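You operate a simulated robot arm through the tools that you are given. There is no shell and no other tool. Be economical: measure what you need, move in short steps, check, and stop when the job is done.

Carry out the task below with a simulated two-armed robot. There is one attempt and no reset: what you move stays moved.

JOB
Pick up the jar that says "rings" from the third shelf from the top of the grey shelving with one hand, pass it to the other hand and put it on the shelf under the repair bench. Set down upright: jar.

The check looks at the end state, three seconds after you hand in, the way a careful person would. Anything else that was tipped, shoved, dropped, spilled or broken makes it a failure.

ROBOT AND FRAMES
Two 7-joint arms with two-finger parallel grippers on one trunk, on a base that drives. Base frame: it is fixed to the floor where the robot stands at the start and does not move with it; the origin is under the middle of the robot, x ahead of it, y to its left, z up. Readings come in m, rad, newtons and seconds.
The left shoulder is at the start at [0.03, 0.119, 0.935], the right one opposite. With the tool pointing down near the work surface each hand reaches from about 0.28 to 0.68 m from the robot's upright axis, wherever it stands, measured 20 degrees to its own side. Places, roughly: shelf under the repair bench [0.5, 1.4, 0.4]. Payload 3.43 kg a hand.
Tool frame (each hand has its own): the origin (TCP) lies between the finger pads and is the grasp point; the fingertips stand 0.03 m ahead of it; z points along the fingers, y is the line along which they close. Largest opening 0.094 m; finger width 0.028, thickness 0.01; the body of the gripper, 0.05 by 0.096 m, starts 0.055 m behind the TCP.
Orientation is that of the tool frame in the base frame, as [roll, pitch, yaw] about the fixed x, y, z axes, in that order (R = Rz(yaw) Ry(pitch) Rx(roll)). With the fingers straight down and closing along the base's y, the tool's x points along the base's -x, its y along +y and its z along -z.

CONTROLS
- The arms move only by the tool nudge_tool. It takes "left_increments", "right_increments" or both (then of equal length, played together; a hand with none holds still); each is a list of rows, each a list of 3 entries, a list of its own where there are three numbers: the shift along the base's x, y, z in m, then the turn, a rotation vector about the base's x, y, z in rad, then the finger opening in m, from 0 to 0.094. In form: [[[dx, dy, dz], [wx, wy, wz], hand], ...]. A call has 1 to 8 rows; each row shifts and turns the commanded pose from where the row before left it. A row lasts 0.2 s, in which the tool goes at most 0.05 m and 0.15 rad; a call with a longer step from one row to the next is refused whole, and so is a gripper value outside its range. Where a pose cannot be reached the arm comes as near as it can. A force on the tool above 40 N (or 10 N above the force at the start of the call, whichever is more), or a blocked arm, ends the call early, and 0.2 s more pass. The fingers move at their own pace (about 0.072 m/s each) and stop on an object; they squeeze with about 30 N. The grip force told is the motor's: it shows also when the fingers shut on nothing. Time passes only in rows, and 0.2 s behind the last, so rows that do not move let the fingers close. The reply holds the time, the measured pose of the TCP, the force on the tool along the base axes, the opening and the grip force, in the units named above and with some noise, with the torque about the TCP (base axes, N m) and any sound that the robot's microphone picked up, and new pictures: "show" is both (left out), scene, wrist or none (wrist: the cameras of the hands that moved).
- Cameras (640 x 400 px; columns grow to the right, rows downward): "scene" is now at [0.0492, 0.0024, 1.6444]; the picture's right is [0.03, -1.00, 0.00], its down [-0.73, -0.02, -0.68] and it looks along [0.68, 0.02, -0.73] (base axes); focal length 296 px, centre (320, 200). "left" rides on the left gripper at [0.076, -0.014, -0.102] in its tool frame; the picture's right is [0.18, 0.98, 0.00], its down [-0.75, 0.14, -0.64] and it looks along [-0.63, 0.12, 0.77] (tool axes); focal length 243 px, centre (320, 200). "right" rides on the right gripper at [0.076, 0.014, -0.103] in its tool frame; the picture's right is [-0.18, 0.98, 0.00], its down [-0.75, -0.14, -0.64] and it looks along [-0.63, -0.12, 0.77] (tool axes); focal length 243 px, centre (320, 200). There is no depth. A picture from a camera that has moved, and an enlarged one, comes with that camera's place and axes in the base frame and with its lens.
- move_column(by): slides the trunk up (or, below 0, down) by that many m; the arms and the scene camera ride with it, the base frame stays. It gives what a move gives, with no picture.
- base_move(legs): drives the robot by 1 to 6 legs, each [ahead, turn to the left] in m and rad, along the robot's own axes; the way and the turn of a leg run together, so that a leg with both is an arc; at most 1.5 m and 3.142 rad a leg. The arms and the cameras ride along, it lands a little off, and it stops where it bumps. It gives what a move gives, and a new picture of the scene camera.
- turn_head(pan, tilt): turns the head with the scene camera to pan (to the left, within 2.496 rad either way) and tilt (down, from -0.506 to 1.204), counted from straight ahead of the robot. It gives what a move gives, and a new picture of the scene camera.
- close_up(camera, box): a new picture of the part [left, top, right, bottom] of that camera's present view, enlarged. No time passes.
- job_done(): hands the job in; it is judged then, once.

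Work in short steps. Places have to be worked out from the pictures, the camera data and where the tool is seen: move nearer, look again, correct. Check each grasp and each placing, and mend what went wrong. You have 120 turns and 260 pictures in all, those below and enlarged ones among them. Open the grippers and draw the arms clear of the work before you hand the job in, unless the task says otherwise; then end with one line.

The tools are called after "Call:" as a command line: name --argument value ..., lists and objects as JSON in quotes. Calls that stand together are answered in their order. nudge_tool: Moves the arms, as the interface text tells. Its arguments: {"type":"object","properties":{"left_increments":{"type":"array","items":{"type":"array"}},"right_increments":{"type":"array","items":{"type":"array"}},"show":{"type":"string","enum":["both","scene","wrist","none"]}},"required":[]} The other tools are called the same way: move_column (by) slides the trunk up or down; base_move (legs) drives the base; turn_head (pan, tilt) turns the head that bears the scene camera; close_up (camera, box) takes an enlarged picture of a part of a camera's view; job_done () hands the job in.

At the start:

```text
time: 0.0
left_position: [0.3518, 0.2478, 1.1876]
left_ee_rot: [-3.141, 0.0, 3.141]
left_contact_force: [0.4, -0.6, -0.1]
left_moment: [-0.03, -0.06, -0.01]
left_gripper_width: 0.0939
left_grasp_force: 0.0
right_position: [0.3532, -0.0874, 1.1939]
right_ee_rot: [3.141, 0.0, -3.141]
right_contact_force: [0.1, -0.3, 0.3]
right_moment: [0.01, 0.0, 0.02]
right_gripper_width: 0.0943
right_grasp_force: 0.1
trunk travel left (down, up): [-0.2, 0.21]
robot x, y, heading: [-0.0038, -0.001, 0.004]
head pan, tilt: [0.03, 0.826]
```

scene: 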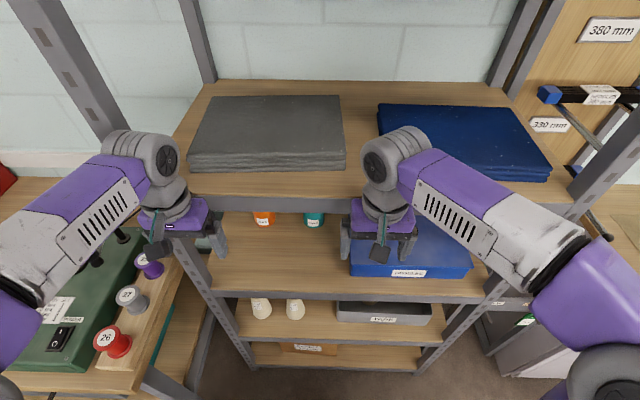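
right: 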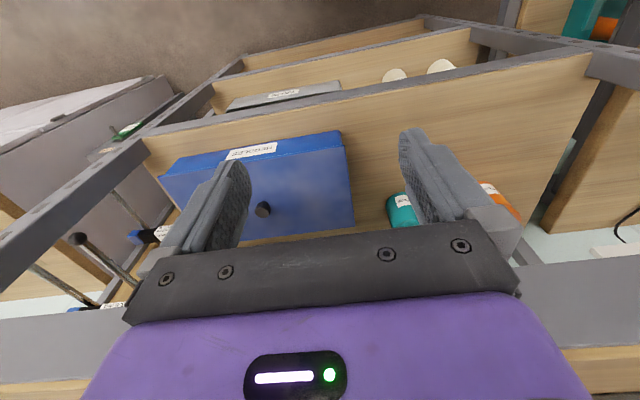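
left: 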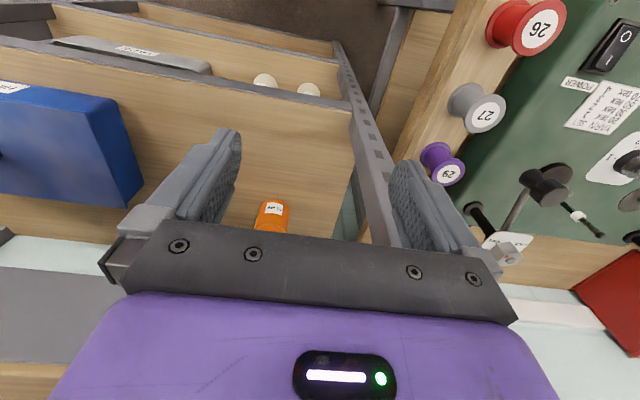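

The third shelf seems to hold two cream jars and a grey tray; I enlarge to read the labels.

Call:
close_up --camera "scene" --box '[220, 200, 460, 370]'

Call:
close_up --camera "left" --box '[200, 50, 360, 150]'

Call:
turn_head --pan 1.2 --tilt 0.8

```text
2.35 times, centred on (340, 285) of scene
camera zoom: at [0.0492, 0.0024, 1.6444], right [0.03, -1.0, 0.0], down [-0.73, -0.02, -0.68], along [0.68, 0.02, -0.73], focal length 697 px, centre (273, 0)
```

zoom: 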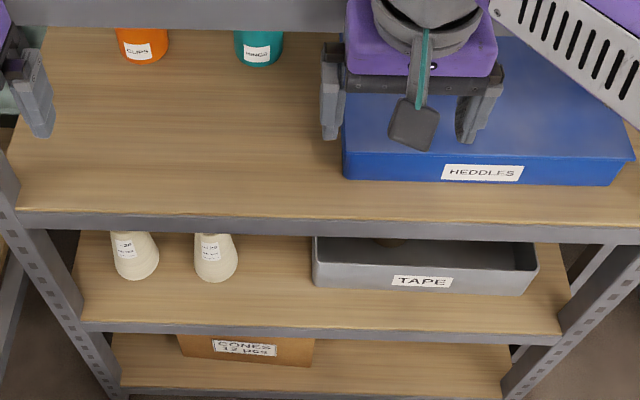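

```text
4.00 times, centred on (280, 100) of left
camera zoom: at [0.2743, 0.2319, 1.2887], right [-0.18, 0.98, 0.0], down [0.75, 0.14, 0.64], along [0.63, 0.12, -0.77], focal length 970 px, centre (480, 600)
```

zoom: 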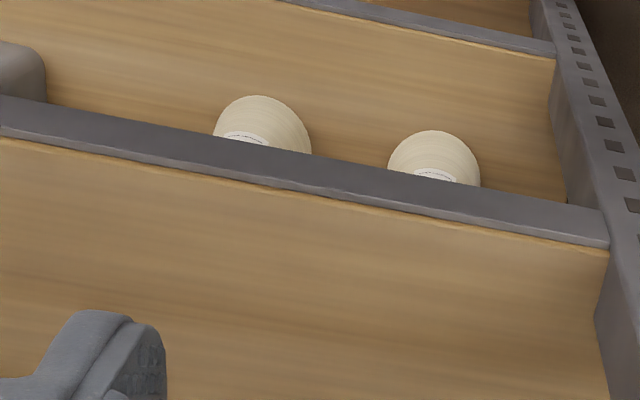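

```text
time: 1.4
left_position: [0.3502, 0.248, 1.187]
left_ee_rot: [-3.141, 0.0, -3.141]
left_contact_force: [0.3, 0.2, 0.4]
left_moment: [0.0, -0.02, -0.04]
left_gripper_width: 0.094
left_grasp_force: 0.0
right_position: [0.3531, -0.0869, 1.1935]
right_ee_rot: [-3.14, 0.0, 3.141]
right_contact_force: [0.7, -0.4, 0.0]
right_moment: [0.01, -0.01, 0.01]
right_gripper_width: 0.0941
right_grasp_force: 0.0
trunk travel left (down, up): [-0.2, 0.21]
robot x, y, heading: [0.0017, -0.0008, -0.004]
head pan, tilt: [1.201, 0.799]
camera scene: at [-0.0009, 0.0753, 1.6464], right [0.93, -0.36, 0.0], down [-0.26, -0.67, -0.7], along [0.25, 0.65, -0.72], focal length 296 px, centre (320, 200)
```

scene: 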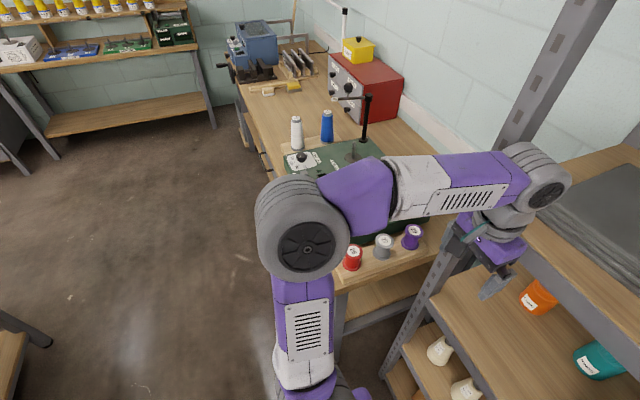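

The teal jar next to the orange "clips" one looks like "rings". I check for a higher shelf, and look at the shelving from a flatter angle.

Call:
turn_head --pan 0.0 --tilt 0.1

Call:
turn_head --pan 0.0 --tilt 0.75

Call:
close_up --camera "scene" --box '[200, 160, 360, 260]'

```text
time: 2.8
left_position: [0.3507, 0.2475, 1.1867]
left_ee_rot: [-3.141, -0.001, 3.141]
left_contact_force: [-0.4, -0.2, -0.5]
left_moment: [-0.01, -0.01, 0.0]
left_gripper_width: 0.0939
left_grasp_force: 0.1
right_position: [0.353, -0.0868, 1.1924]
right_ee_rot: [-3.14, -0.001, -3.142]
right_contact_force: [0.3, -0.2, -0.1]
right_moment: [0.0, 0.0, 0.01]
right_gripper_width: 0.094
right_grasp_force: 0.1
trunk travel left (down, up): [-0.2, 0.21]
robot x, y, heading: [-0.0002, -0.0017, 0.001]
head pan, tilt: [0.0, 0.099]
camera scene: at [0.0619, 0.0002, 1.7094], right [0.0, -1.0, 0.0], down [-0.1, 0.0, -0.99], along [0.99, 0.0, -0.1], focal length 296 px, centre (320, 200)
```

scene: 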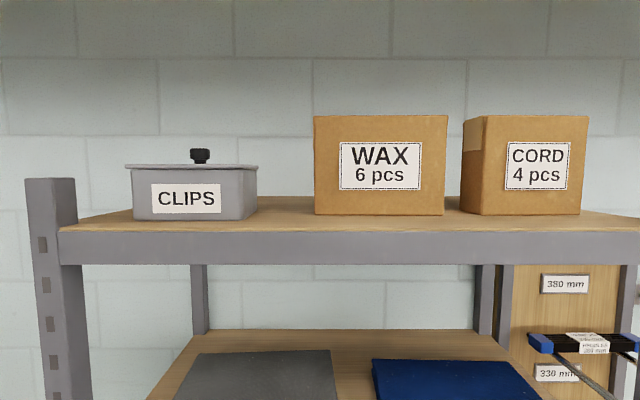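

```text
time: 3.8
left_position: [0.3527, 0.2457, 1.1879]
left_ee_rot: [3.14, -0.001, -3.141]
left_contact_force: [0.1, -1.2, 0.3]
left_moment: [0.0, 0.0, 0.01]
left_gripper_width: 0.0939
left_grasp_force: 0.1
right_position: [0.3519, -0.0859, 1.1924]
right_ee_rot: [-3.141, -0.001, -3.141]
right_contact_force: [0.2, 0.4, 0.4]
right_moment: [-0.01, 0.0, 0.02]
right_gripper_width: 0.0939
right_grasp_force: 0.0
trunk travel left (down, up): [-0.2, 0.21]
robot x, y, heading: [-0.0022, -0.0003, 0.002]
head pan, tilt: [0.0, 0.75]
camera scene: at [0.0527, 0.0001, 1.6505], right [0.0, -1.0, 0.0], down [-0.68, 0.0, -0.73], along [0.73, 0.0, -0.68], focal length 296 px, centre (320, 200)
```

scene: 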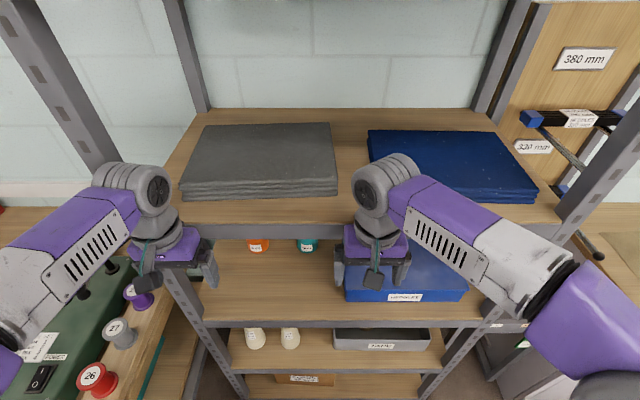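

```text
4.00 times, centred on (280, 210) of scene
camera zoom: at [0.0527, 0.0001, 1.6505], right [0.0, -1.0, 0.0], down [-0.68, 0.0, -0.73], along [0.73, 0.0, -0.68], focal length 1185 px, centre (480, 160)
```

zoom: 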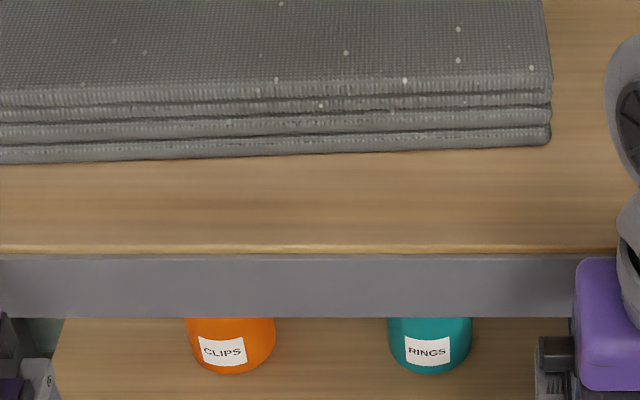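

Confirmed: the teal "RINGS" jar is on the third shelf down (under the cloths), at roughly [0.66, 0.04, 0.88]. I tilt the right hand 45° up and lower it, to look level into this shelf.

Call:
nudge_tool --right_increments '[[[0, 0.01, -0.02], [0, -0.131, 0], 0.094], [[0, 0.01, -0.02], [0, -0.131, 0], 0.094], [[0, 0.01, -0.03], [0, -0.131, 0], 0.094], [[0, 0.01, -0.03], [0, -0.131, 0], 0.094], [[0, 0.01, -0.03], [0, -0.131, 0], 0.094], [[0, 0.01, -0.03], [0, -0.131, 0], 0.094]]' --show "both"

```text
time: 5.2
left_position: [0.3519, 0.2478, 1.1873]
left_ee_rot: [-3.14, 0.001, 3.141]
left_contact_force: [-0.6, 0.5, -0.5]
left_moment: [-0.01, -0.01, -0.02]
left_gripper_width: 0.0941
left_grasp_force: 0.0
right_position: [0.3506, -0.0242, 1.0358]
right_ee_rot: [-3.141, 0.784, -3.138]
right_contact_force: [-0.3, 0.8, -0.3]
right_moment: [0.03, 0.03, 0.02]
right_gripper_width: 0.0941
right_grasp_force: 0.1
trunk travel left (down, up): [-0.2, 0.21]
robot x, y, heading: [0.003, -0.0063, 0.001]
head pan, tilt: [0.0, 0.75]
camera scene: at [0.0535, 0.0009, 1.6504], right [0.0, -1.0, 0.0], down [-0.68, 0.0, -0.73], along [0.73, 0.0, -0.68], focal length 296 px, centre (320, 200)
camera right: at [0.2243, -0.0121, 1.0536], right [0.13, 0.98, 0.13], down [0.08, -0.14, 0.99], along [0.99, -0.12, -0.1], focal length 243 px, centre (320, 200)
```

scene: 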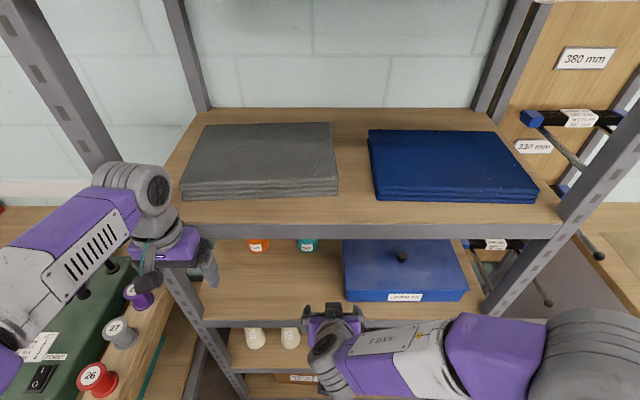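
right: 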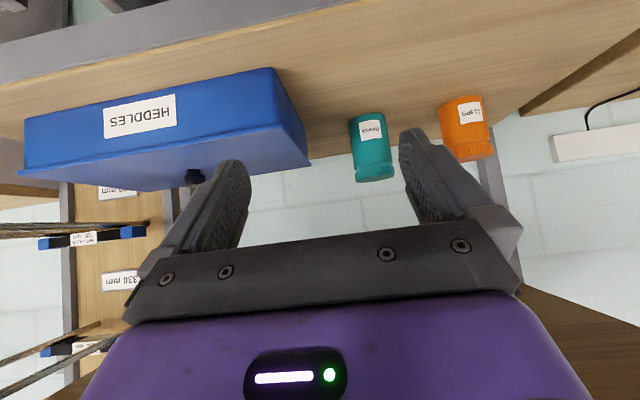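

The jar stands at about x≈0.66, y≈0.04, base z≈0.88, about 0.11 tall and 0.065 wide. I bring the right hand level with it at ~35° tilt, lined up in y, and look again.

Call:
nudge_tool --right_increments '[[[0, 0.016, -0.02], [0, -0.05, 0], 0.094], [[0, 0.016, -0.02], [0, -0.05, 0], 0.094], [[0, 0.016, -0.02], [0, -0.04, 0], 0.094], [[0.02, 0.016, -0.02], [0, -0.035, 0], 0.094], [[0.03, 0, 0], [0, 0, 0], 0.094], [[0, 0, 0], [0, 0, 0], 0.094]]'

```text
time: 6.6
left_position: [0.3505, 0.2473, 1.1878]
left_ee_rot: [3.142, 0.0, -3.14]
left_contact_force: [0.3, -0.3, -0.5]
left_moment: [-0.03, 0.02, -0.02]
left_gripper_width: 0.0939
left_grasp_force: 0.1
right_position: [0.4028, 0.0376, 0.9551]
right_ee_rot: [-3.142, 0.963, 3.141]
right_contact_force: [0.1, 0.7, 0.7]
right_moment: [0.04, 0.01, 0.02]
right_gripper_width: 0.0939
right_grasp_force: 0.1
trunk travel left (down, up): [-0.2, 0.21]
robot x, y, heading: [-0.0004, 0.0002, -0.005]
head pan, tilt: [0.0, 0.75]
camera scene: at [0.0524, 0.0005, 1.6504], right [0.0, -1.0, 0.0], down [-0.68, 0.0, -0.73], along [0.73, 0.0, -0.68], focal length 296 px, centre (320, 200)
camera right: at [0.2751, 0.0513, 0.951], right [0.11, 0.98, 0.15], down [-0.1, -0.14, 0.99], along [0.99, -0.12, 0.08], focal length 243 px, centre (320, 200)
```

scene: 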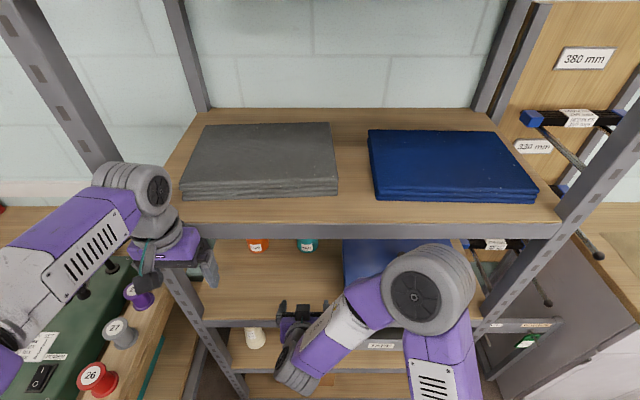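
right: 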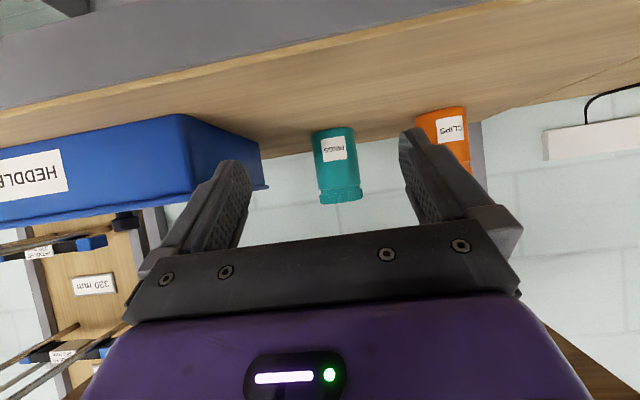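

Jar axis is at y≈0.039, base z≈0.883, height ≈0.107. I advance into the shelf up to just in front of it, going down to grasp height.

Call:
nudge_tool --right_increments '[[[0.035, 0, 0], [0, 0, 0], 0.094], [[0.035, 0, 0], [0, 0, 0], 0.094], [[0.035, 0, -0.005], [0, 0, 0], 0.094], [[0.035, 0, -0.012], [0, 0, 0], 0.094], [[0.025, 0, -0.012], [0, 0, 0], 0.094], [[0, 0, 0], [0, 0, 0], 0.094]]'

```text
time: 8.0
left_position: [0.3507, 0.2463, 1.1857]
left_ee_rot: [3.141, -0.001, -3.14]
left_contact_force: [0.2, 0.5, -0.6]
left_moment: [0.01, 0.0, 0.03]
left_gripper_width: 0.0942
left_grasp_force: 0.1
right_position: [0.5681, 0.0379, 0.9255]
right_ee_rot: [3.141, 0.962, -3.141]
right_contact_force: [-0.7, 0.2, -1.0]
right_moment: [0.0, -0.01, -0.02]
right_gripper_width: 0.0939
right_grasp_force: 0.0
trunk travel left (down, up): [-0.2, 0.21]
robot x, y, heading: [-0.0008, 0.0019, 0.005]
head pan, tilt: [0.0, 0.75]
camera scene: at [0.0523, 0.0001, 1.6505], right [0.0, -1.0, 0.0], down [-0.68, 0.0, -0.73], along [0.73, 0.0, -0.68], focal length 296 px, centre (320, 200)
camera right: at [0.4405, 0.0514, 0.9209], right [0.11, 0.98, 0.15], down [-0.1, -0.14, 0.99], along [0.99, -0.12, 0.08], focal length 243 px, centre (320, 200)
```

scene: 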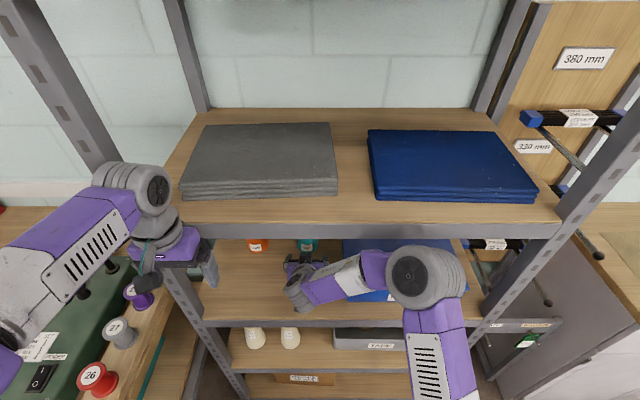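
right: 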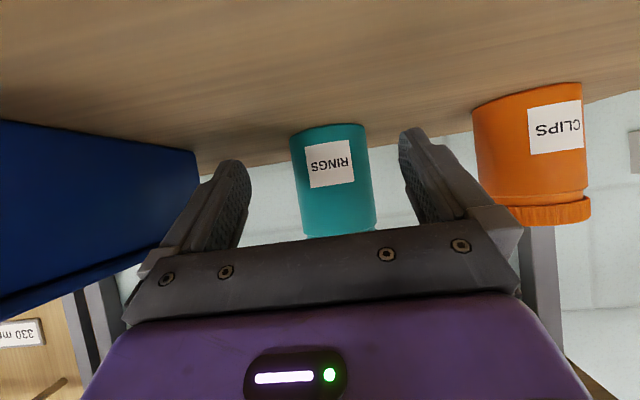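

The jar sits between the fingers' lines, well clear of box and clips jar. I advance slowly to straddle it.

Call:
nudge_tool --right_increments '[[[0.025, 0.001, 0], [0, 0, 0], 0.094], [[0.025, 0.001, 0], [0, 0, 0], 0.094], [[0.02, 0, 0], [0, 0, 0], 0.094], [[0, 0, 0], [0, 0, 0], 0.094]]' --show "wrist"

Call:
close_up --camera "scene" --box '[240, 220, 360, 295]'

```text
time: 9.0
left_position: [0.3507, 0.2466, 1.1878]
left_ee_rot: [-3.141, 0.0, -3.141]
left_contact_force: [0.4, 1.6, 0.1]
left_moment: [0.0, 0.01, 0.01]
left_gripper_width: 0.0942
left_grasp_force: 0.1
right_position: [0.6388, 0.0412, 0.9259]
right_ee_rot: [-3.139, 0.961, -3.141]
right_contact_force: [0.6, 0.0, 0.1]
right_moment: [0.02, 0.0, -0.02]
right_gripper_width: 0.094
right_grasp_force: 0.1
trunk travel left (down, up): [-0.2, 0.21]
robot x, y, heading: [0.0033, -0.0021, 0.0]
head pan, tilt: [0.0, 0.75]
camera right: at [0.511, 0.0539, 0.9212], right [0.11, 0.98, 0.15], down [-0.09, -0.14, 0.99], along [0.99, -0.12, 0.08], focal length 243 px, centre (320, 200)
```

right: 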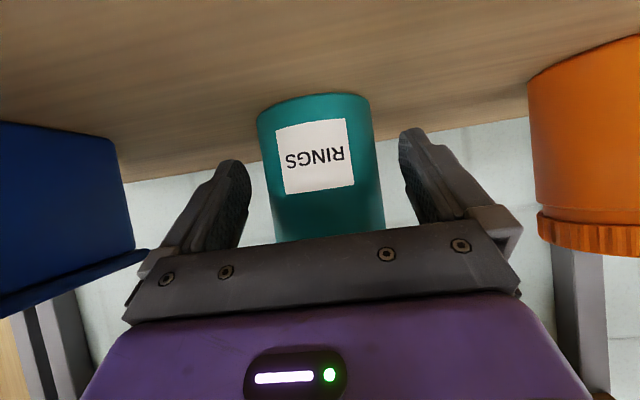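

```text
5.33 times, centred on (300, 258) of scene
camera zoom: at [0.0524, 0.0001, 1.6504], right [0.0, -1.0, 0.0], down [-0.68, 0.0, -0.73], along [0.73, 0.0, -0.68], focal length 1580 px, centre (427, -107)
```

zoom: 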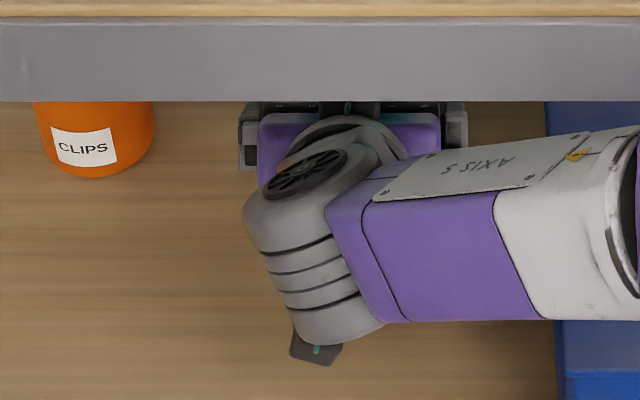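

Jar axis ≈0.66, diameter ≈0.07. Last 12 mm forward, then close.

Call:
nudge_tool --right_increments '[[[0.012, -0.001, 0], [0, 0, 0], 0.094], [[0, 0, 0], [0, 0, 0], 0.094], [[0, 0, 0], [0, 0, 0], 0.05], [[0, 0, 0], [0, 0, 0], 0.05], [[0, 0, 0], [0, 0, 0], 0.05]]' --show "wrist"

```text
time: 10.2
left_position: [0.3519, 0.2469, 1.1876]
left_ee_rot: [3.141, 0.0, -3.141]
left_contact_force: [0.2, 0.1, -0.5]
left_moment: [0.0, 0.02, -0.01]
left_gripper_width: 0.0941
left_grasp_force: 0.0
right_position: [0.6514, 0.0397, 0.9244]
right_ee_rot: [3.141, 0.962, 3.141]
right_contact_force: [-0.5, 0.3, 2.0]
right_moment: [-0.09, 0.02, -0.03]
right_gripper_width: 0.069
right_grasp_force: 30.3
trunk travel left (down, up): [-0.2, 0.21]
robot x, y, heading: [-0.001, 0.0021, 0.0]
head pan, tilt: [0.0, 0.75]
camera right: at [0.5228, 0.0519, 0.9212], right [0.11, 0.98, 0.15], down [-0.1, -0.14, 0.99], along [0.99, -0.12, 0.08], focal length 243 px, centre (320, 200)
```

right: 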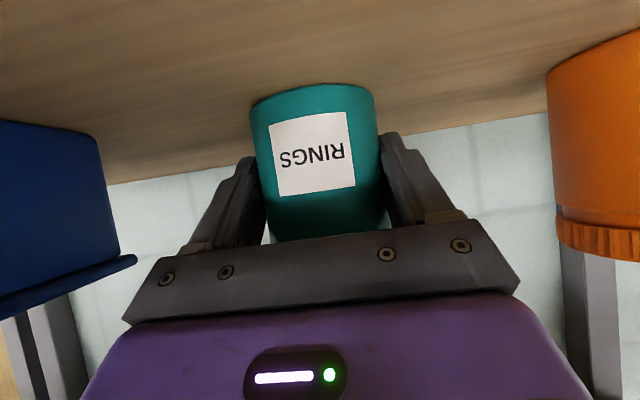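

Gripped at 0.069 m with 30 N. I lift straight up 4 cm.

Call:
nudge_tool --right_increments '[[[0, 0, 0.01], [0, 0, 0], 0.05], [[0, 0, 0.015], [0, 0, 0], 0.05], [[0, 0, 0.015], [0, 0, 0], 0.05], [[0, 0, 0], [0, 0, 0], 0.05]]' --show "wrist"

```text
time: 11.2
left_position: [0.3525, 0.2465, 1.1856]
left_ee_rot: [3.141, 0.001, -3.141]
left_contact_force: [-0.5, 0.6, 0.8]
left_moment: [0.01, 0.01, 0.02]
left_gripper_width: 0.094
left_grasp_force: 0.1
right_position: [0.6503, 0.0371, 0.9644]
right_ee_rot: [-3.14, 0.96, 3.141]
right_contact_force: [0.1, 0.7, -2.2]
right_moment: [0.0, -0.01, 0.0]
right_gripper_width: 0.069
right_grasp_force: 30.2
trunk travel left (down, up): [-0.2, 0.21]
robot x, y, heading: [-0.0023, -0.0016, -0.0]
head pan, tilt: [0.0, 0.75]
camera right: at [0.5228, 0.0514, 0.9596], right [0.1, 0.98, 0.15], down [-0.09, -0.14, 0.99], along [0.99, -0.12, 0.08], focal length 243 px, centre (320, 200)
```

right: 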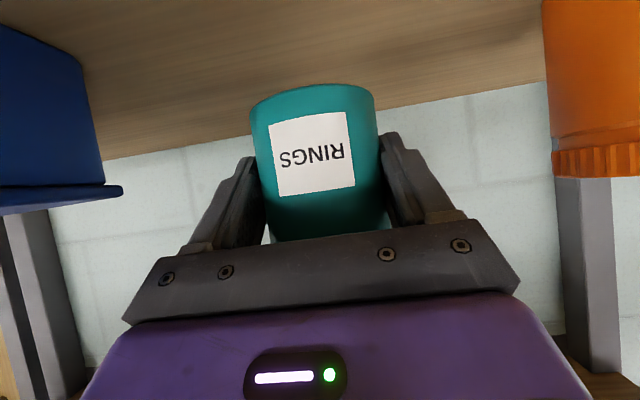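

The jar is up and hangs still in the fingers (about 0.2 kg). I draw it straight out of the shelf.

Call:
nudge_tool --right_increments '[[[-0.03, 0, 0], [0, 0, 0], 0.05], [[-0.045, 0, 0], [0, 0, 0], 0.05], [[-0.045, 0, 0], [0, 0, 0], 0.05], [[-0.045, 0, 0], [0, 0, 0], 0.05], [[-0.045, 0, 0], [0, 0, 0], 0.05], [[-0.045, 0, 0], [0, 0, 0], 0.05], [[-0.045, 0, 0], [0, 0, 0], 0.05], [[0, 0, 0], [0, 0, 0], 0.05]]'

```text
time: 13.0
left_position: [0.3514, 0.2473, 1.1871]
left_ee_rot: [-3.14, 0.0, 3.141]
left_contact_force: [1.0, 0.4, -0.3]
left_moment: [-0.03, 0.03, -0.01]
left_gripper_width: 0.094
left_grasp_force: 0.0
right_position: [0.3495, 0.0394, 0.9669]
right_ee_rot: [-3.141, 0.961, 3.141]
right_contact_force: [0.3, 0.2, -2.2]
right_moment: [-0.01, -0.01, 0.03]
right_gripper_width: 0.0688
right_grasp_force: 30.0
trunk travel left (down, up): [-0.2, 0.21]
robot x, y, heading: [-0.003, -0.0007, 0.002]
head pan, tilt: [0.0, 0.75]
camera scene: at [0.0535, -0.0003, 1.6504], right [0.0, -1.0, 0.0], down [-0.68, 0.0, -0.73], along [0.73, 0.0, -0.68], focal length 296 px, centre (320, 200)
camera right: at [0.2213, 0.0523, 0.9617], right [0.11, 0.98, 0.15], down [-0.09, -0.14, 0.99], along [0.99, -0.12, 0.08], focal length 243 px, centre (320, 200)
```

scene: 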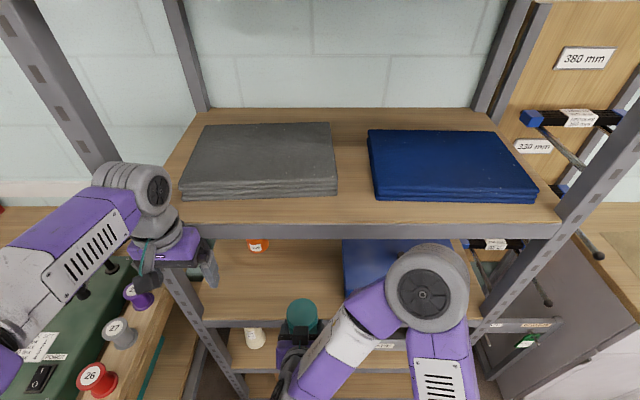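
right: 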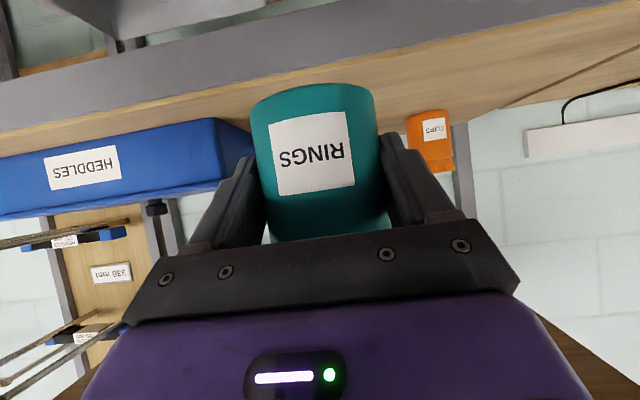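

The jar is out. Before driving, I look around behind and to the left for free floor.

Call:
turn_head --pan 2.4 --tilt 0.7

Call:
turn_head --pan -2.4 --tilt 0.7

Call:
turn_head --pan 1.5 --tilt 0.6

```text
time: 15.2
left_position: [0.3518, 0.2474, 1.1878]
left_ee_rot: [3.141, 0.0, -3.141]
left_contact_force: [0.0, 0.8, 0.5]
left_moment: [-0.02, -0.01, 0.0]
left_gripper_width: 0.0942
left_grasp_force: 0.1
right_position: [0.3505, 0.0383, 0.9657]
right_ee_rot: [3.141, 0.96, 3.141]
right_contact_force: [-1.0, -0.2, -2.2]
right_moment: [0.01, 0.01, -0.02]
right_gripper_width: 0.0688
right_grasp_force: 29.3
trunk travel left (down, up): [-0.2, 0.21]
robot x, y, heading: [0.0025, 0.0, -0.004]
head pan, tilt: [2.4, 0.7]
camera scene: at [-0.0926, 0.0576, 1.6547], right [0.68, 0.74, 0.0], down [0.47, -0.44, -0.77], along [-0.56, 0.52, -0.64], focal length 296 px, centre (320, 200)
```

scene: 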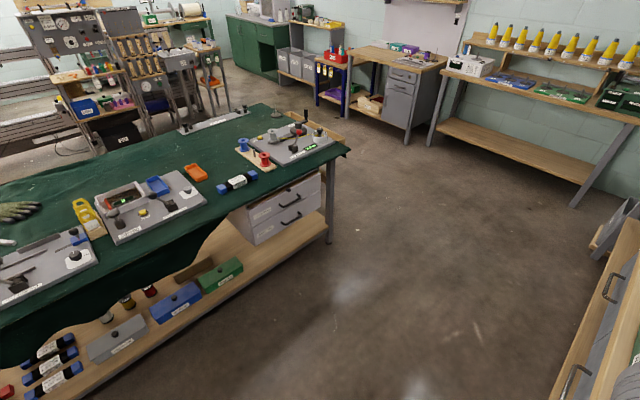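

```text
time: 19.0
left_position: [0.3514, 0.2471, 1.1864]
left_ee_rot: [3.14, -0.001, -3.141]
left_contact_force: [0.3, -0.1, 0.2]
left_moment: [0.0, 0.02, 0.0]
left_gripper_width: 0.094
left_grasp_force: 0.1
right_position: [0.3486, 0.0397, 0.9673]
right_ee_rot: [-3.141, 0.961, 3.142]
right_contact_force: [0.7, 0.3, -2.1]
right_moment: [-0.05, 0.04, 0.0]
right_gripper_width: 0.0687
right_grasp_force: 30.5
trunk travel left (down, up): [-0.2, 0.21]
robot x, y, heading: [-0.0015, -0.0027, -0.001]
head pan, tilt: [-2.4, 0.7]
camera scene: at [-0.0926, -0.0573, 1.6547], right [-0.68, 0.74, 0.0], down [0.47, 0.44, -0.77], along [-0.56, -0.52, -0.64], focal length 296 px, centre (320, 200)
```

scene: 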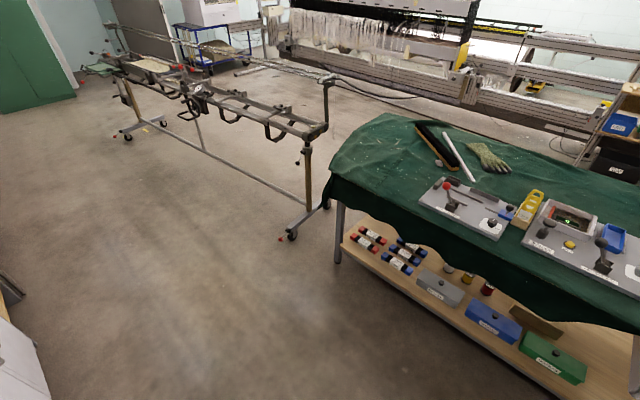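

```text
time: 22.2
left_position: [0.3514, 0.2471, 1.1879]
left_ee_rot: [3.141, 0.001, 3.141]
left_contact_force: [0.2, 0.4, 0.0]
left_moment: [0.0, 0.01, -0.01]
left_gripper_width: 0.0939
left_grasp_force: 0.0
right_position: [0.3492, 0.0392, 0.9657]
right_ee_rot: [-3.141, 0.96, 3.141]
right_contact_force: [0.6, 0.0, -2.2]
right_moment: [0.01, 0.06, 0.01]
right_gripper_width: 0.0681
right_grasp_force: 30.3
trunk travel left (down, up): [-0.2, 0.21]
robot x, y, heading: [0.0012, -0.0005, 0.002]
head pan, tilt: [1.499, 0.6]
camera scene: at [-0.0237, 0.0883, 1.6633], right [1.0, -0.07, 0.0], down [-0.04, -0.56, -0.83], along [0.06, 0.82, -0.56], focal length 296 px, centre (320, 200)
```

scene: 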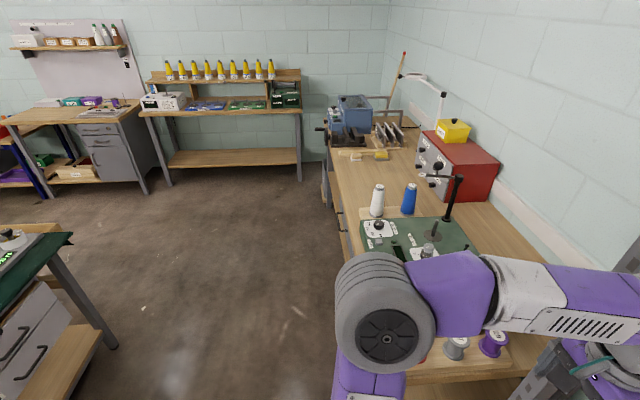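

A table stands behind (edge about x≈-0.9); the bench front is near x≈0.16 and runs along y. I back off 0.35 m to get room for the hand-over.

Call:
base_move --legs '[[-0.35, 0]]'

Call:
turn_head --pan 0.0 --tilt 0.95

```text
time: 24.5
left_position: [-0.0016, 0.2472, 1.1884]
left_ee_rot: [-3.141, 0.0, 3.139]
left_contact_force: [-0.3, 0.8, -0.6]
left_moment: [-0.03, -0.02, -0.02]
left_gripper_width: 0.0939
left_grasp_force: 0.2
right_position: [-0.0047, 0.0392, 0.9664]
right_ee_rot: [3.142, 0.961, 3.139]
right_contact_force: [-0.4, -0.4, -2.0]
right_moment: [-0.01, 0.05, 0.03]
right_gripper_width: 0.068
right_grasp_force: 30.0
trunk travel left (down, up): [-0.2, 0.21]
robot x, y, heading: [-0.357, -0.0002, 0.0]
head pan, tilt: [1.499, 0.6]
camera scene: at [-0.3783, 0.0885, 1.6633], right [1.0, -0.07, 0.0], down [-0.04, -0.56, -0.83], along [0.06, 0.82, -0.56], focal length 296 px, centre (320, 200)
```

scene: 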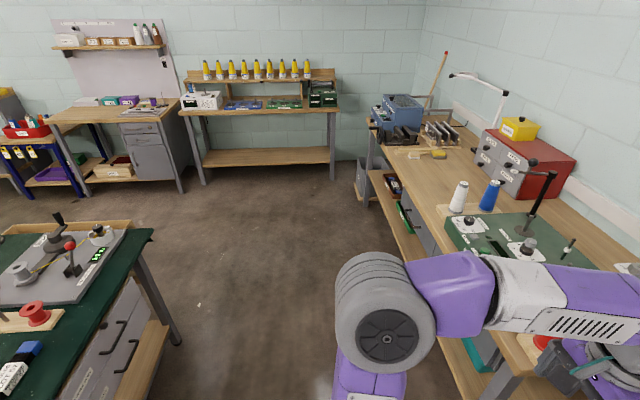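

```text
time: 26.1
left_position: [-0.0013, 0.2463, 1.1871]
left_ee_rot: [3.142, 0.0, 3.139]
left_contact_force: [-0.3, -0.2, -0.2]
left_moment: [0.01, -0.02, 0.01]
left_gripper_width: 0.094
left_grasp_force: 0.1
right_position: [-0.0051, 0.0385, 0.9657]
right_ee_rot: [3.141, 0.961, 3.138]
right_contact_force: [-0.5, -0.5, -3.0]
right_moment: [0.0, 0.03, 0.0]
right_gripper_width: 0.0681
right_grasp_force: 29.4
trunk travel left (down, up): [-0.2, 0.21]
robot x, y, heading: [-0.359, 0.0029, -0.004]
head pan, tilt: [0.0, 0.949]
camera scene: at [-0.3112, 0.0004, 1.6349], right [0.0, -1.0, 0.0], down [-0.81, 0.0, -0.58], along [0.58, 0.0, -0.81], focal length 296 px, centre (320, 200)
```

scene: 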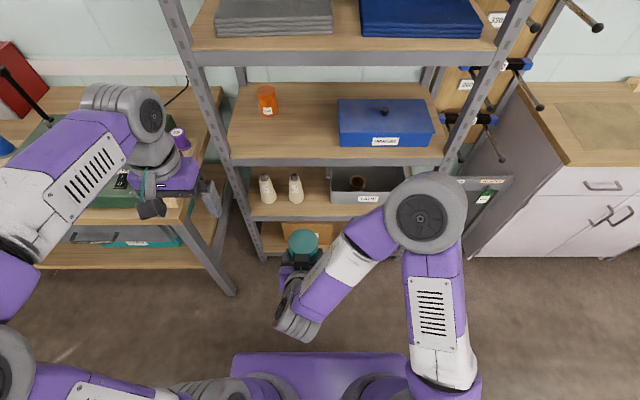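

Room enough. I turn the right hand (with jar, kept upright) inward by yaw +0.6 and shift it slightly forward-right, while the left hand pitches up to the same 35° tilt.

Call:
nudge_tool --right_increments '[[[0.01, -0.01, 0], [0, 0, 0.1], 0.05], [[0.01, -0.01, 0], [0, 0, 0.1], 0.05], [[0.01, -0.01, 0], [0, 0, 0.1], 0.05], [[0.01, -0.01, 0], [0, 0, 0.1], 0.05], [[0, 0, 0], [0, 0, 0.1], 0.05], [[0, 0, 0], [0, 0, 0.1], 0.05], [[0, 0, 0], [0, 0, 0], 0.05]]' --left_increments '[[[0, 0, 0], [0, -0.137, 0], 0.094], [[0, 0, 0], [0, -0.137, 0], 0.094], [[0, 0, 0], [0, -0.137, 0], 0.094], [[0, 0, 0], [0, -0.137, 0], 0.094], [[0, 0, 0], [0, -0.137, 0], 0.094], [[0, 0, 0], [0, -0.137, 0], 0.094], [[0, 0, 0], [0, -0.137, 0], 0.094]]' --show "scene"

```text
time: 27.7
left_position: [-0.0024, 0.2468, 1.1875]
left_ee_rot: [-3.141, 0.961, 3.139]
left_contact_force: [-0.3, -0.1, -0.1]
left_moment: [0.02, 0.0, -0.01]
left_gripper_width: 0.0939
left_grasp_force: 0.0
right_position: [0.0465, 0.0089, 0.9661]
right_ee_rot: [3.141, 0.963, -2.541]
right_contact_force: [0.6, -0.6, -1.9]
right_moment: [-0.01, 0.03, 0.0]
right_gripper_width: 0.0682
right_grasp_force: 30.2
right hand out of reach, approached as far as the arm can: row 2, 3
trunk travel left (down, up): [-0.2, 0.21]
robot x, y, heading: [-0.3537, 0.0006, -0.005]
head pan, tilt: [0.0, 0.949]
camera scene: at [-0.3115, 0.0004, 1.6349], right [0.0, -1.0, 0.0], down [-0.81, 0.0, -0.58], along [0.58, 0.0, -0.81], focal length 296 px, centre (320, 200)
```

scene: 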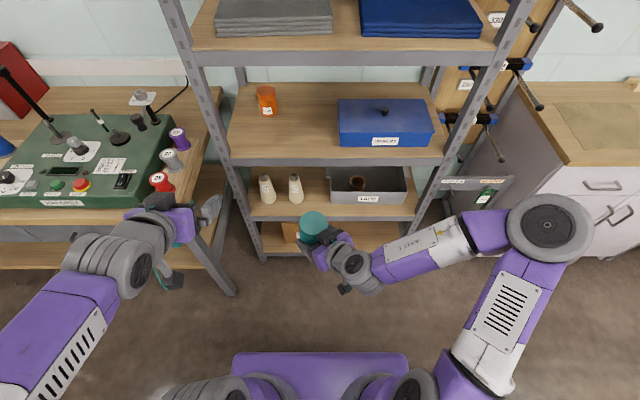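

Right hand holds at yaw 0.6; the jar axis is ≈(0.053, 0.013), base z≈0.925. Now I yaw the left hand inward by -0.97 and bring it to a pre-grasp, about 16 cm off the jar.

Call:
nudge_tool --left_increments '[[[-0.005, 0, -0.02], [0, 0, -0.14], 0.094], [[-0.005, -0.01, -0.02], [0, 0, -0.14], 0.094], [[-0.005, -0.015, -0.02], [0, 0, -0.14], 0.094], [[-0.005, -0.02, -0.02], [0, 0, -0.14], 0.094], [[-0.005, -0.02, -0.02], [0, 0, -0.14], 0.094], [[-0.005, -0.02, -0.02], [0, 0, -0.14], 0.094], [[-0.005, -0.015, -0.02], [0, 0, -0.13], 0.094], [[0, 0, 0], [0, 0, 0], 0.094]]'

```text
time: 29.5
left_position: [-0.0305, 0.1524, 1.0524]
left_ee_rot: [-3.141, 0.959, 2.167]
left_contact_force: [0.1, -0.4, 0.1]
left_moment: [0.0, -0.04, 0.01]
left_gripper_width: 0.0941
left_grasp_force: 0.2
left hand out of reach, approached as far as the arm can: row 4, 5
right_position: [0.0461, 0.0097, 0.9664]
right_ee_rot: [-3.141, 0.963, -2.542]
right_contact_force: [-0.6, 0.1, -1.9]
right_moment: [-0.01, 0.05, 0.0]
right_gripper_width: 0.0677
right_grasp_force: 29.9
trunk travel left (down, up): [-0.2, 0.21]
robot x, y, heading: [-0.3553, 0.0014, -0.004]
head pan, tilt: [0.0, 0.949]
camera scene: at [-0.3115, 0.0, 1.6349], right [0.0, -1.0, 0.0], down [-0.81, 0.0, -0.58], along [0.58, 0.0, -0.81], focal length 296 px, centre (320, 200)
camera left: at [-0.1158, 0.2501, 1.048], right [0.75, 0.64, -0.15], down [0.07, 0.15, 0.99], along [0.65, -0.75, 0.07], focal length 243 px, centre (320, 200)
```

scene: 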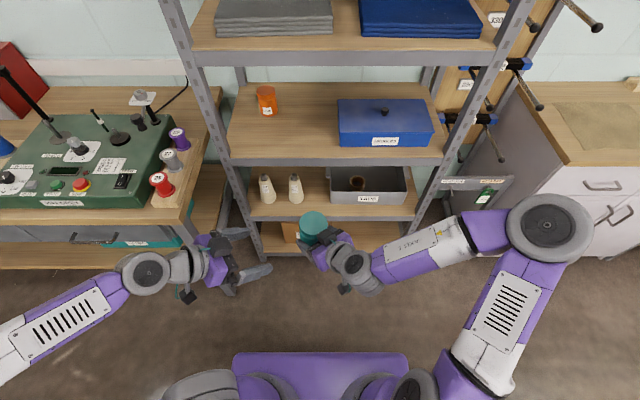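
left: 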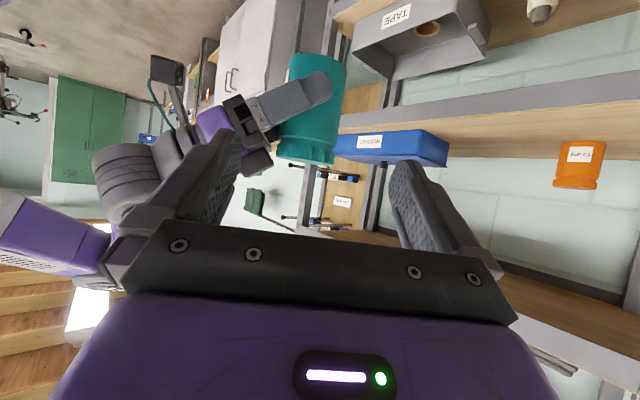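

The palm of the right hand would block a 90° take, but an opposed take works: left fingers high (h≈0.09 above jar base), right low. So I turn the right hand on to yaw ≈π/2 and the left to -π/2, facing each other with a gap.

Call:
nudge_tool --right_increments '[[[0, -0.003, 0], [0, 0, 0.139], 0.05], [[0, -0.003, 0], [0, 0, 0.139], 0.05], [[0, -0.003, 0], [0, 0, 0.139], 0.05], [[0, -0.003, 0], [0, 0, 0.139], 0.05], [[0, -0.003, 0], [0, 0, 0.139], 0.05], [[0, -0.003, 0], [0, 0, 0.139], 0.05], [[0, -0.003, 0], [0, 0, 0.137], 0.05], [[0, 0, 0], [0, 0, 0], 0.05]]' --left_increments '[[[0.02, 0.01, 0], [0, 0, -0.1], 0.094], [[0.02, 0.01, 0], [0, 0, -0.1], 0.094], [[0.02, 0, 0], [0, 0, -0.1], 0.094], [[0.02, 0, 0], [0, 0, -0.1], 0.094], [[0.01, 0, 0], [0, 0, -0.1], 0.094], [[0, 0, 0], [0, 0, -0.1], 0.094], [[0, 0, 0], [0, 0, 0], 0.094], [[0, 0, 0], [0, 0, 0], 0.094]]'

```text
time: 31.3
left_position: [0.0583, 0.1712, 1.0526]
left_ee_rot: [3.138, 0.958, 1.57]
left_contact_force: [-0.3, -0.2, 0.4]
left_moment: [-0.01, 0.03, 0.0]
left_gripper_width: 0.0942
left_grasp_force: 0.1
right_position: [0.0479, -0.0128, 0.9665]
right_ee_rot: [-3.139, 0.963, -1.569]
right_contact_force: [-0.2, 0.0, -2.6]
right_moment: [-0.05, 0.0, 0.04]
right_gripper_width: 0.0678
right_grasp_force: 30.3
trunk travel left (down, up): [-0.2, 0.21]
robot x, y, heading: [-0.3547, 0.0022, -0.004]
head pan, tilt: [0.0, 0.949]
camera scene: at [-0.3113, 0.0001, 1.6349], right [0.0, -1.0, 0.0], down [-0.81, 0.0, -0.58], along [0.58, 0.0, -0.81], focal length 296 px, centre (320, 200)
camera right: at [0.0331, -0.1403, 0.962], right [-0.98, 0.11, 0.15], down [0.14, -0.09, 0.99], along [0.12, 0.99, 0.08], focal length 243 px, centre (320, 200)
camera left: at [0.0446, 0.2983, 1.0479], right [0.98, 0.11, -0.15], down [0.14, 0.09, 0.99], along [0.12, -0.99, 0.08], focal length 243 px, centre (320, 200)
```

scene: 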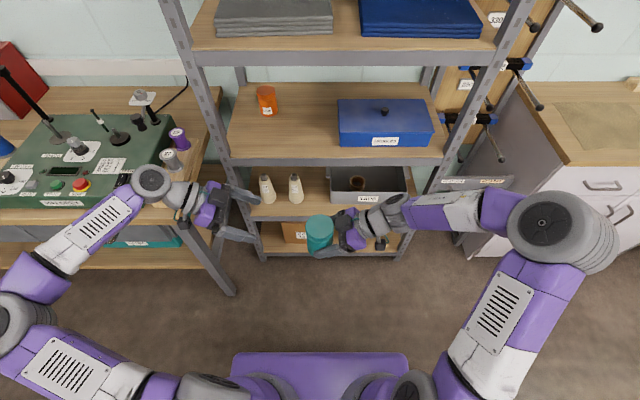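
right: 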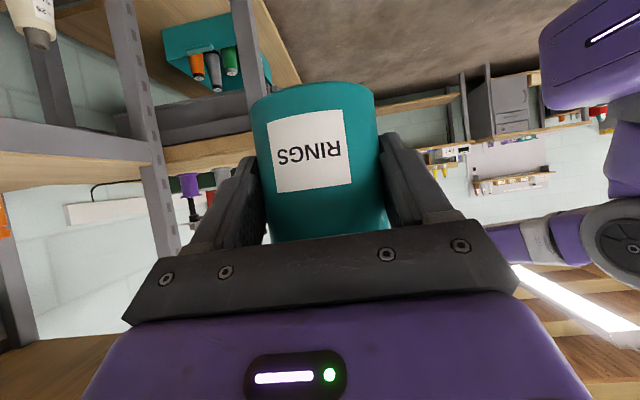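
left: 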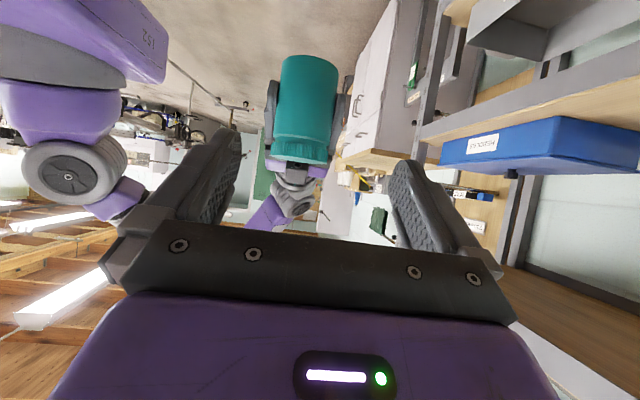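

They face each other; jar axis ≈(0.048, -0.005), top ≈1.03. I line the left hand up in x and height (z≈1.017) and close in to about 6 cm short.

Call:
nudge_tool --left_increments '[[[-0.005, -0.02, -0.012], [0, 0, 0], 0.094], [[-0.005, -0.03, -0.012], [0, 0, 0], 0.094], [[0, -0.03, -0.011], [0, 0, 0], 0.094], [[0, -0.02, 0], [0, 0, 0], 0.094], [[0, 0, 0], [0, 0, 0], 0.094]]' --show "wrist"

Call:
close_up --camera "scene" --box '[200, 170, 400, 295]'

```text
time: 32.5
left_position: [0.0502, 0.0714, 1.0181]
left_ee_rot: [3.14, 0.959, 1.569]
left_contact_force: [0.8, -0.5, 0.4]
left_moment: [-0.02, 0.0, -0.02]
left_gripper_width: 0.0937
left_grasp_force: 0.0
right_position: [0.0476, -0.0106, 0.9668]
right_ee_rot: [3.141, 0.96, -1.57]
right_contact_force: [-0.3, 0.5, -1.7]
right_moment: [-0.03, -0.03, -0.01]
right_gripper_width: 0.0678
right_grasp_force: 29.9
trunk travel left (down, up): [-0.2, 0.21]
robot x, y, heading: [-0.3548, 0.0014, -0.001]
head pan, tilt: [0.0, 0.949]
camera left: at [0.0352, 0.1979, 1.0134], right [0.98, 0.11, -0.15], down [0.14, 0.09, 0.99], along [0.12, -0.99, 0.08], focal length 243 px, centre (320, 200)
```

left: 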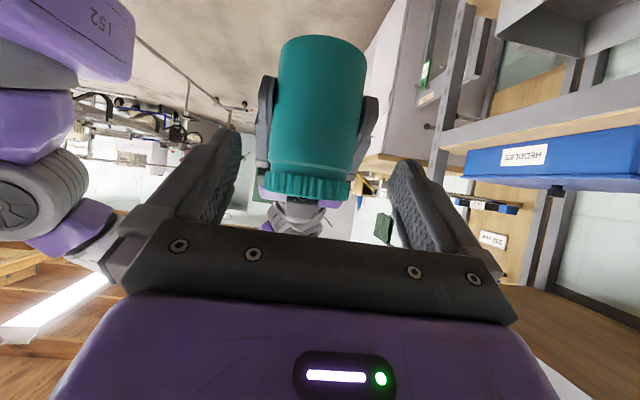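

```text
3.20 times, centred on (300, 232) of scene
camera zoom: at [-0.3113, 0.0005, 1.6349], right [0.0, -1.0, 0.0], down [-0.81, 0.0, -0.58], along [0.58, 0.0, -0.81], focal length 948 px, centre (384, 96)
```

zoom: 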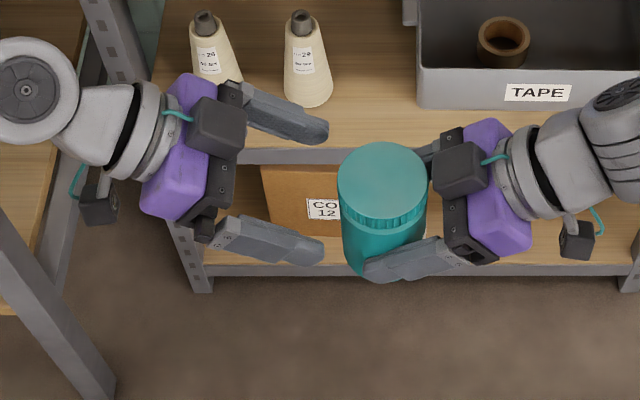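

Alignment looks right (x within 2 mm). I move in to y≈0.012, z≈1.013, so the left fingers pass above the right ones.

Call:
nudge_tool --left_increments '[[[-0.002, -0.02, -0.003], [0, 0, 0], 0.094], [[0, -0.02, -0.002], [0, 0, 0], 0.094], [[0, -0.019, 0], [0, 0, 0], 0.094], [[0, 0, 0], [0, 0, 0], 0.094]]' --show "wrist"

Call:
close_up --camera "scene" --box '[240, 190, 400, 290]'

```text
time: 33.5
left_position: [0.0486, 0.0122, 1.0139]
left_ee_rot: [3.14, 0.959, 1.569]
left_contact_force: [-0.1, 0.2, -0.2]
left_moment: [0.01, 0.0, 0.0]
left_gripper_width: 0.094
left_grasp_force: 0.1
right_position: [0.0481, -0.0106, 0.9662]
right_ee_rot: [3.141, 0.962, -1.573]
right_contact_force: [0.6, 0.4, -1.9]
right_moment: [-0.01, -0.02, 0.01]
right_gripper_width: 0.0678
right_grasp_force: 30.0
trunk travel left (down, up): [-0.2, 0.21]
robot x, y, heading: [-0.3542, 0.0016, 0.001]
head pan, tilt: [0.0, 0.949]
camera left: at [0.0333, 0.1404, 1.009], right [0.98, 0.11, -0.15], down [0.14, 0.09, 0.99], along [0.12, -0.99, 0.08], focal length 243 px, centre (320, 200)
```

left: 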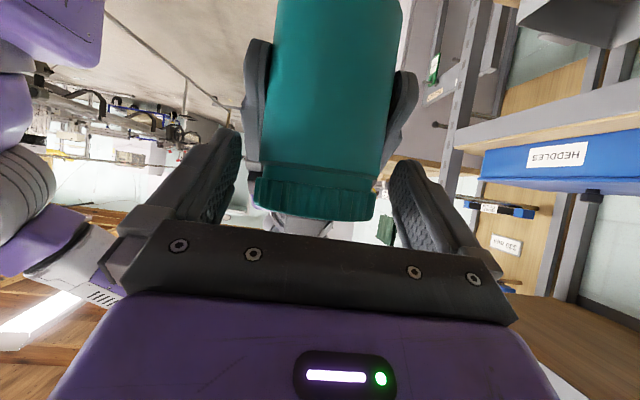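

```text
4.00 times, centred on (320, 240) of scene
camera zoom: at [-0.3113, 0.0006, 1.6349], right [0.0, -1.0, 0.0], down [-0.81, 0.0, -0.58], along [0.58, 0.0, -0.81], focal length 1185 px, centre (320, 40)
```

zoom: 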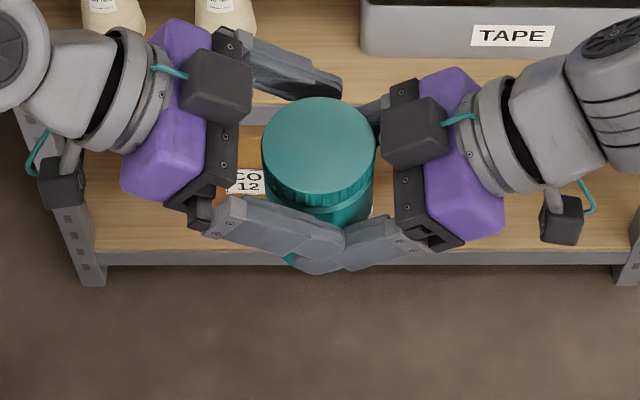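

The left fingers straddle the jar above the right ones. I close the left hand.

Call:
nudge_tool --left_increments '[[[0, 0, 0], [0, 0, 0], 0.05], [[0, 0, 0], [0, 0, 0], 0.05], [[0, 0, 0], [0, 0, 0], 0.05]]' --show "wrist"

Call:
close_up --camera "scene" --box '[240, 190, 400, 290]'

```text
time: 34.3
left_position: [0.0477, 0.0132, 1.0139]
left_ee_rot: [3.14, 0.959, 1.57]
left_contact_force: [-2.6, -2.7, -0.5]
left_moment: [0.02, 0.03, -0.03]
left_gripper_width: 0.0683
left_grasp_force: 29.6
right_position: [0.0483, -0.0123, 0.9658]
right_ee_rot: [3.141, 0.962, -1.572]
right_contact_force: [3.1, 1.8, -2.5]
right_moment: [-0.14, 0.15, -0.07]
right_gripper_width: 0.0677
right_grasp_force: 30.1
trunk travel left (down, up): [-0.2, 0.21]
robot x, y, heading: [-0.3515, -0.0012, -0.005]
head pan, tilt: [0.0, 0.949]
camera left: at [0.0332, 0.1402, 1.0091], right [0.98, 0.11, -0.15], down [0.14, 0.09, 0.99], along [0.12, -0.99, 0.08], focal length 243 px, centre (320, 200)
```

left: 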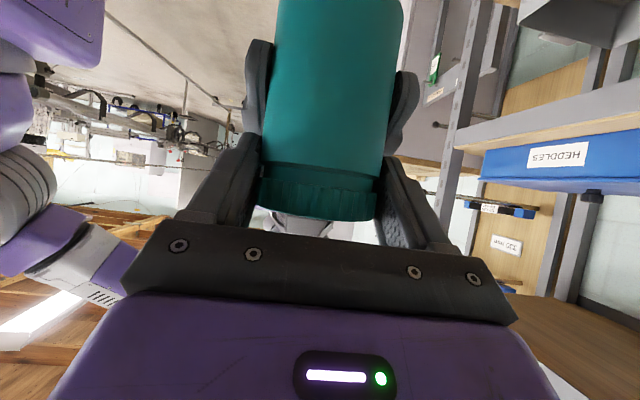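

```text
4.00 times, centred on (320, 240) of scene
camera zoom: at [-0.3112, 0.0003, 1.6349], right [0.0, -1.0, 0.0], down [-0.81, 0.0, -0.58], along [0.58, 0.0, -0.81], focal length 1185 px, centre (320, 40)
```

zoom: 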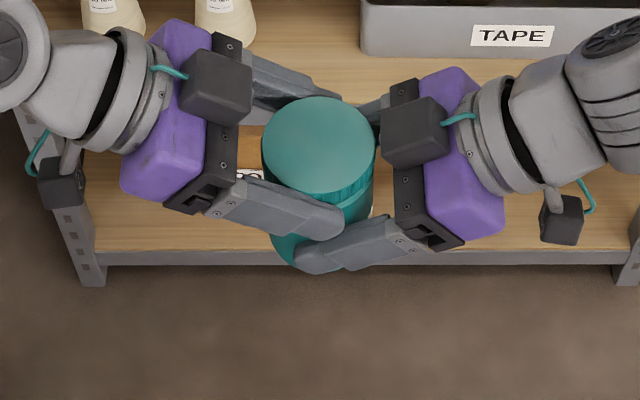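

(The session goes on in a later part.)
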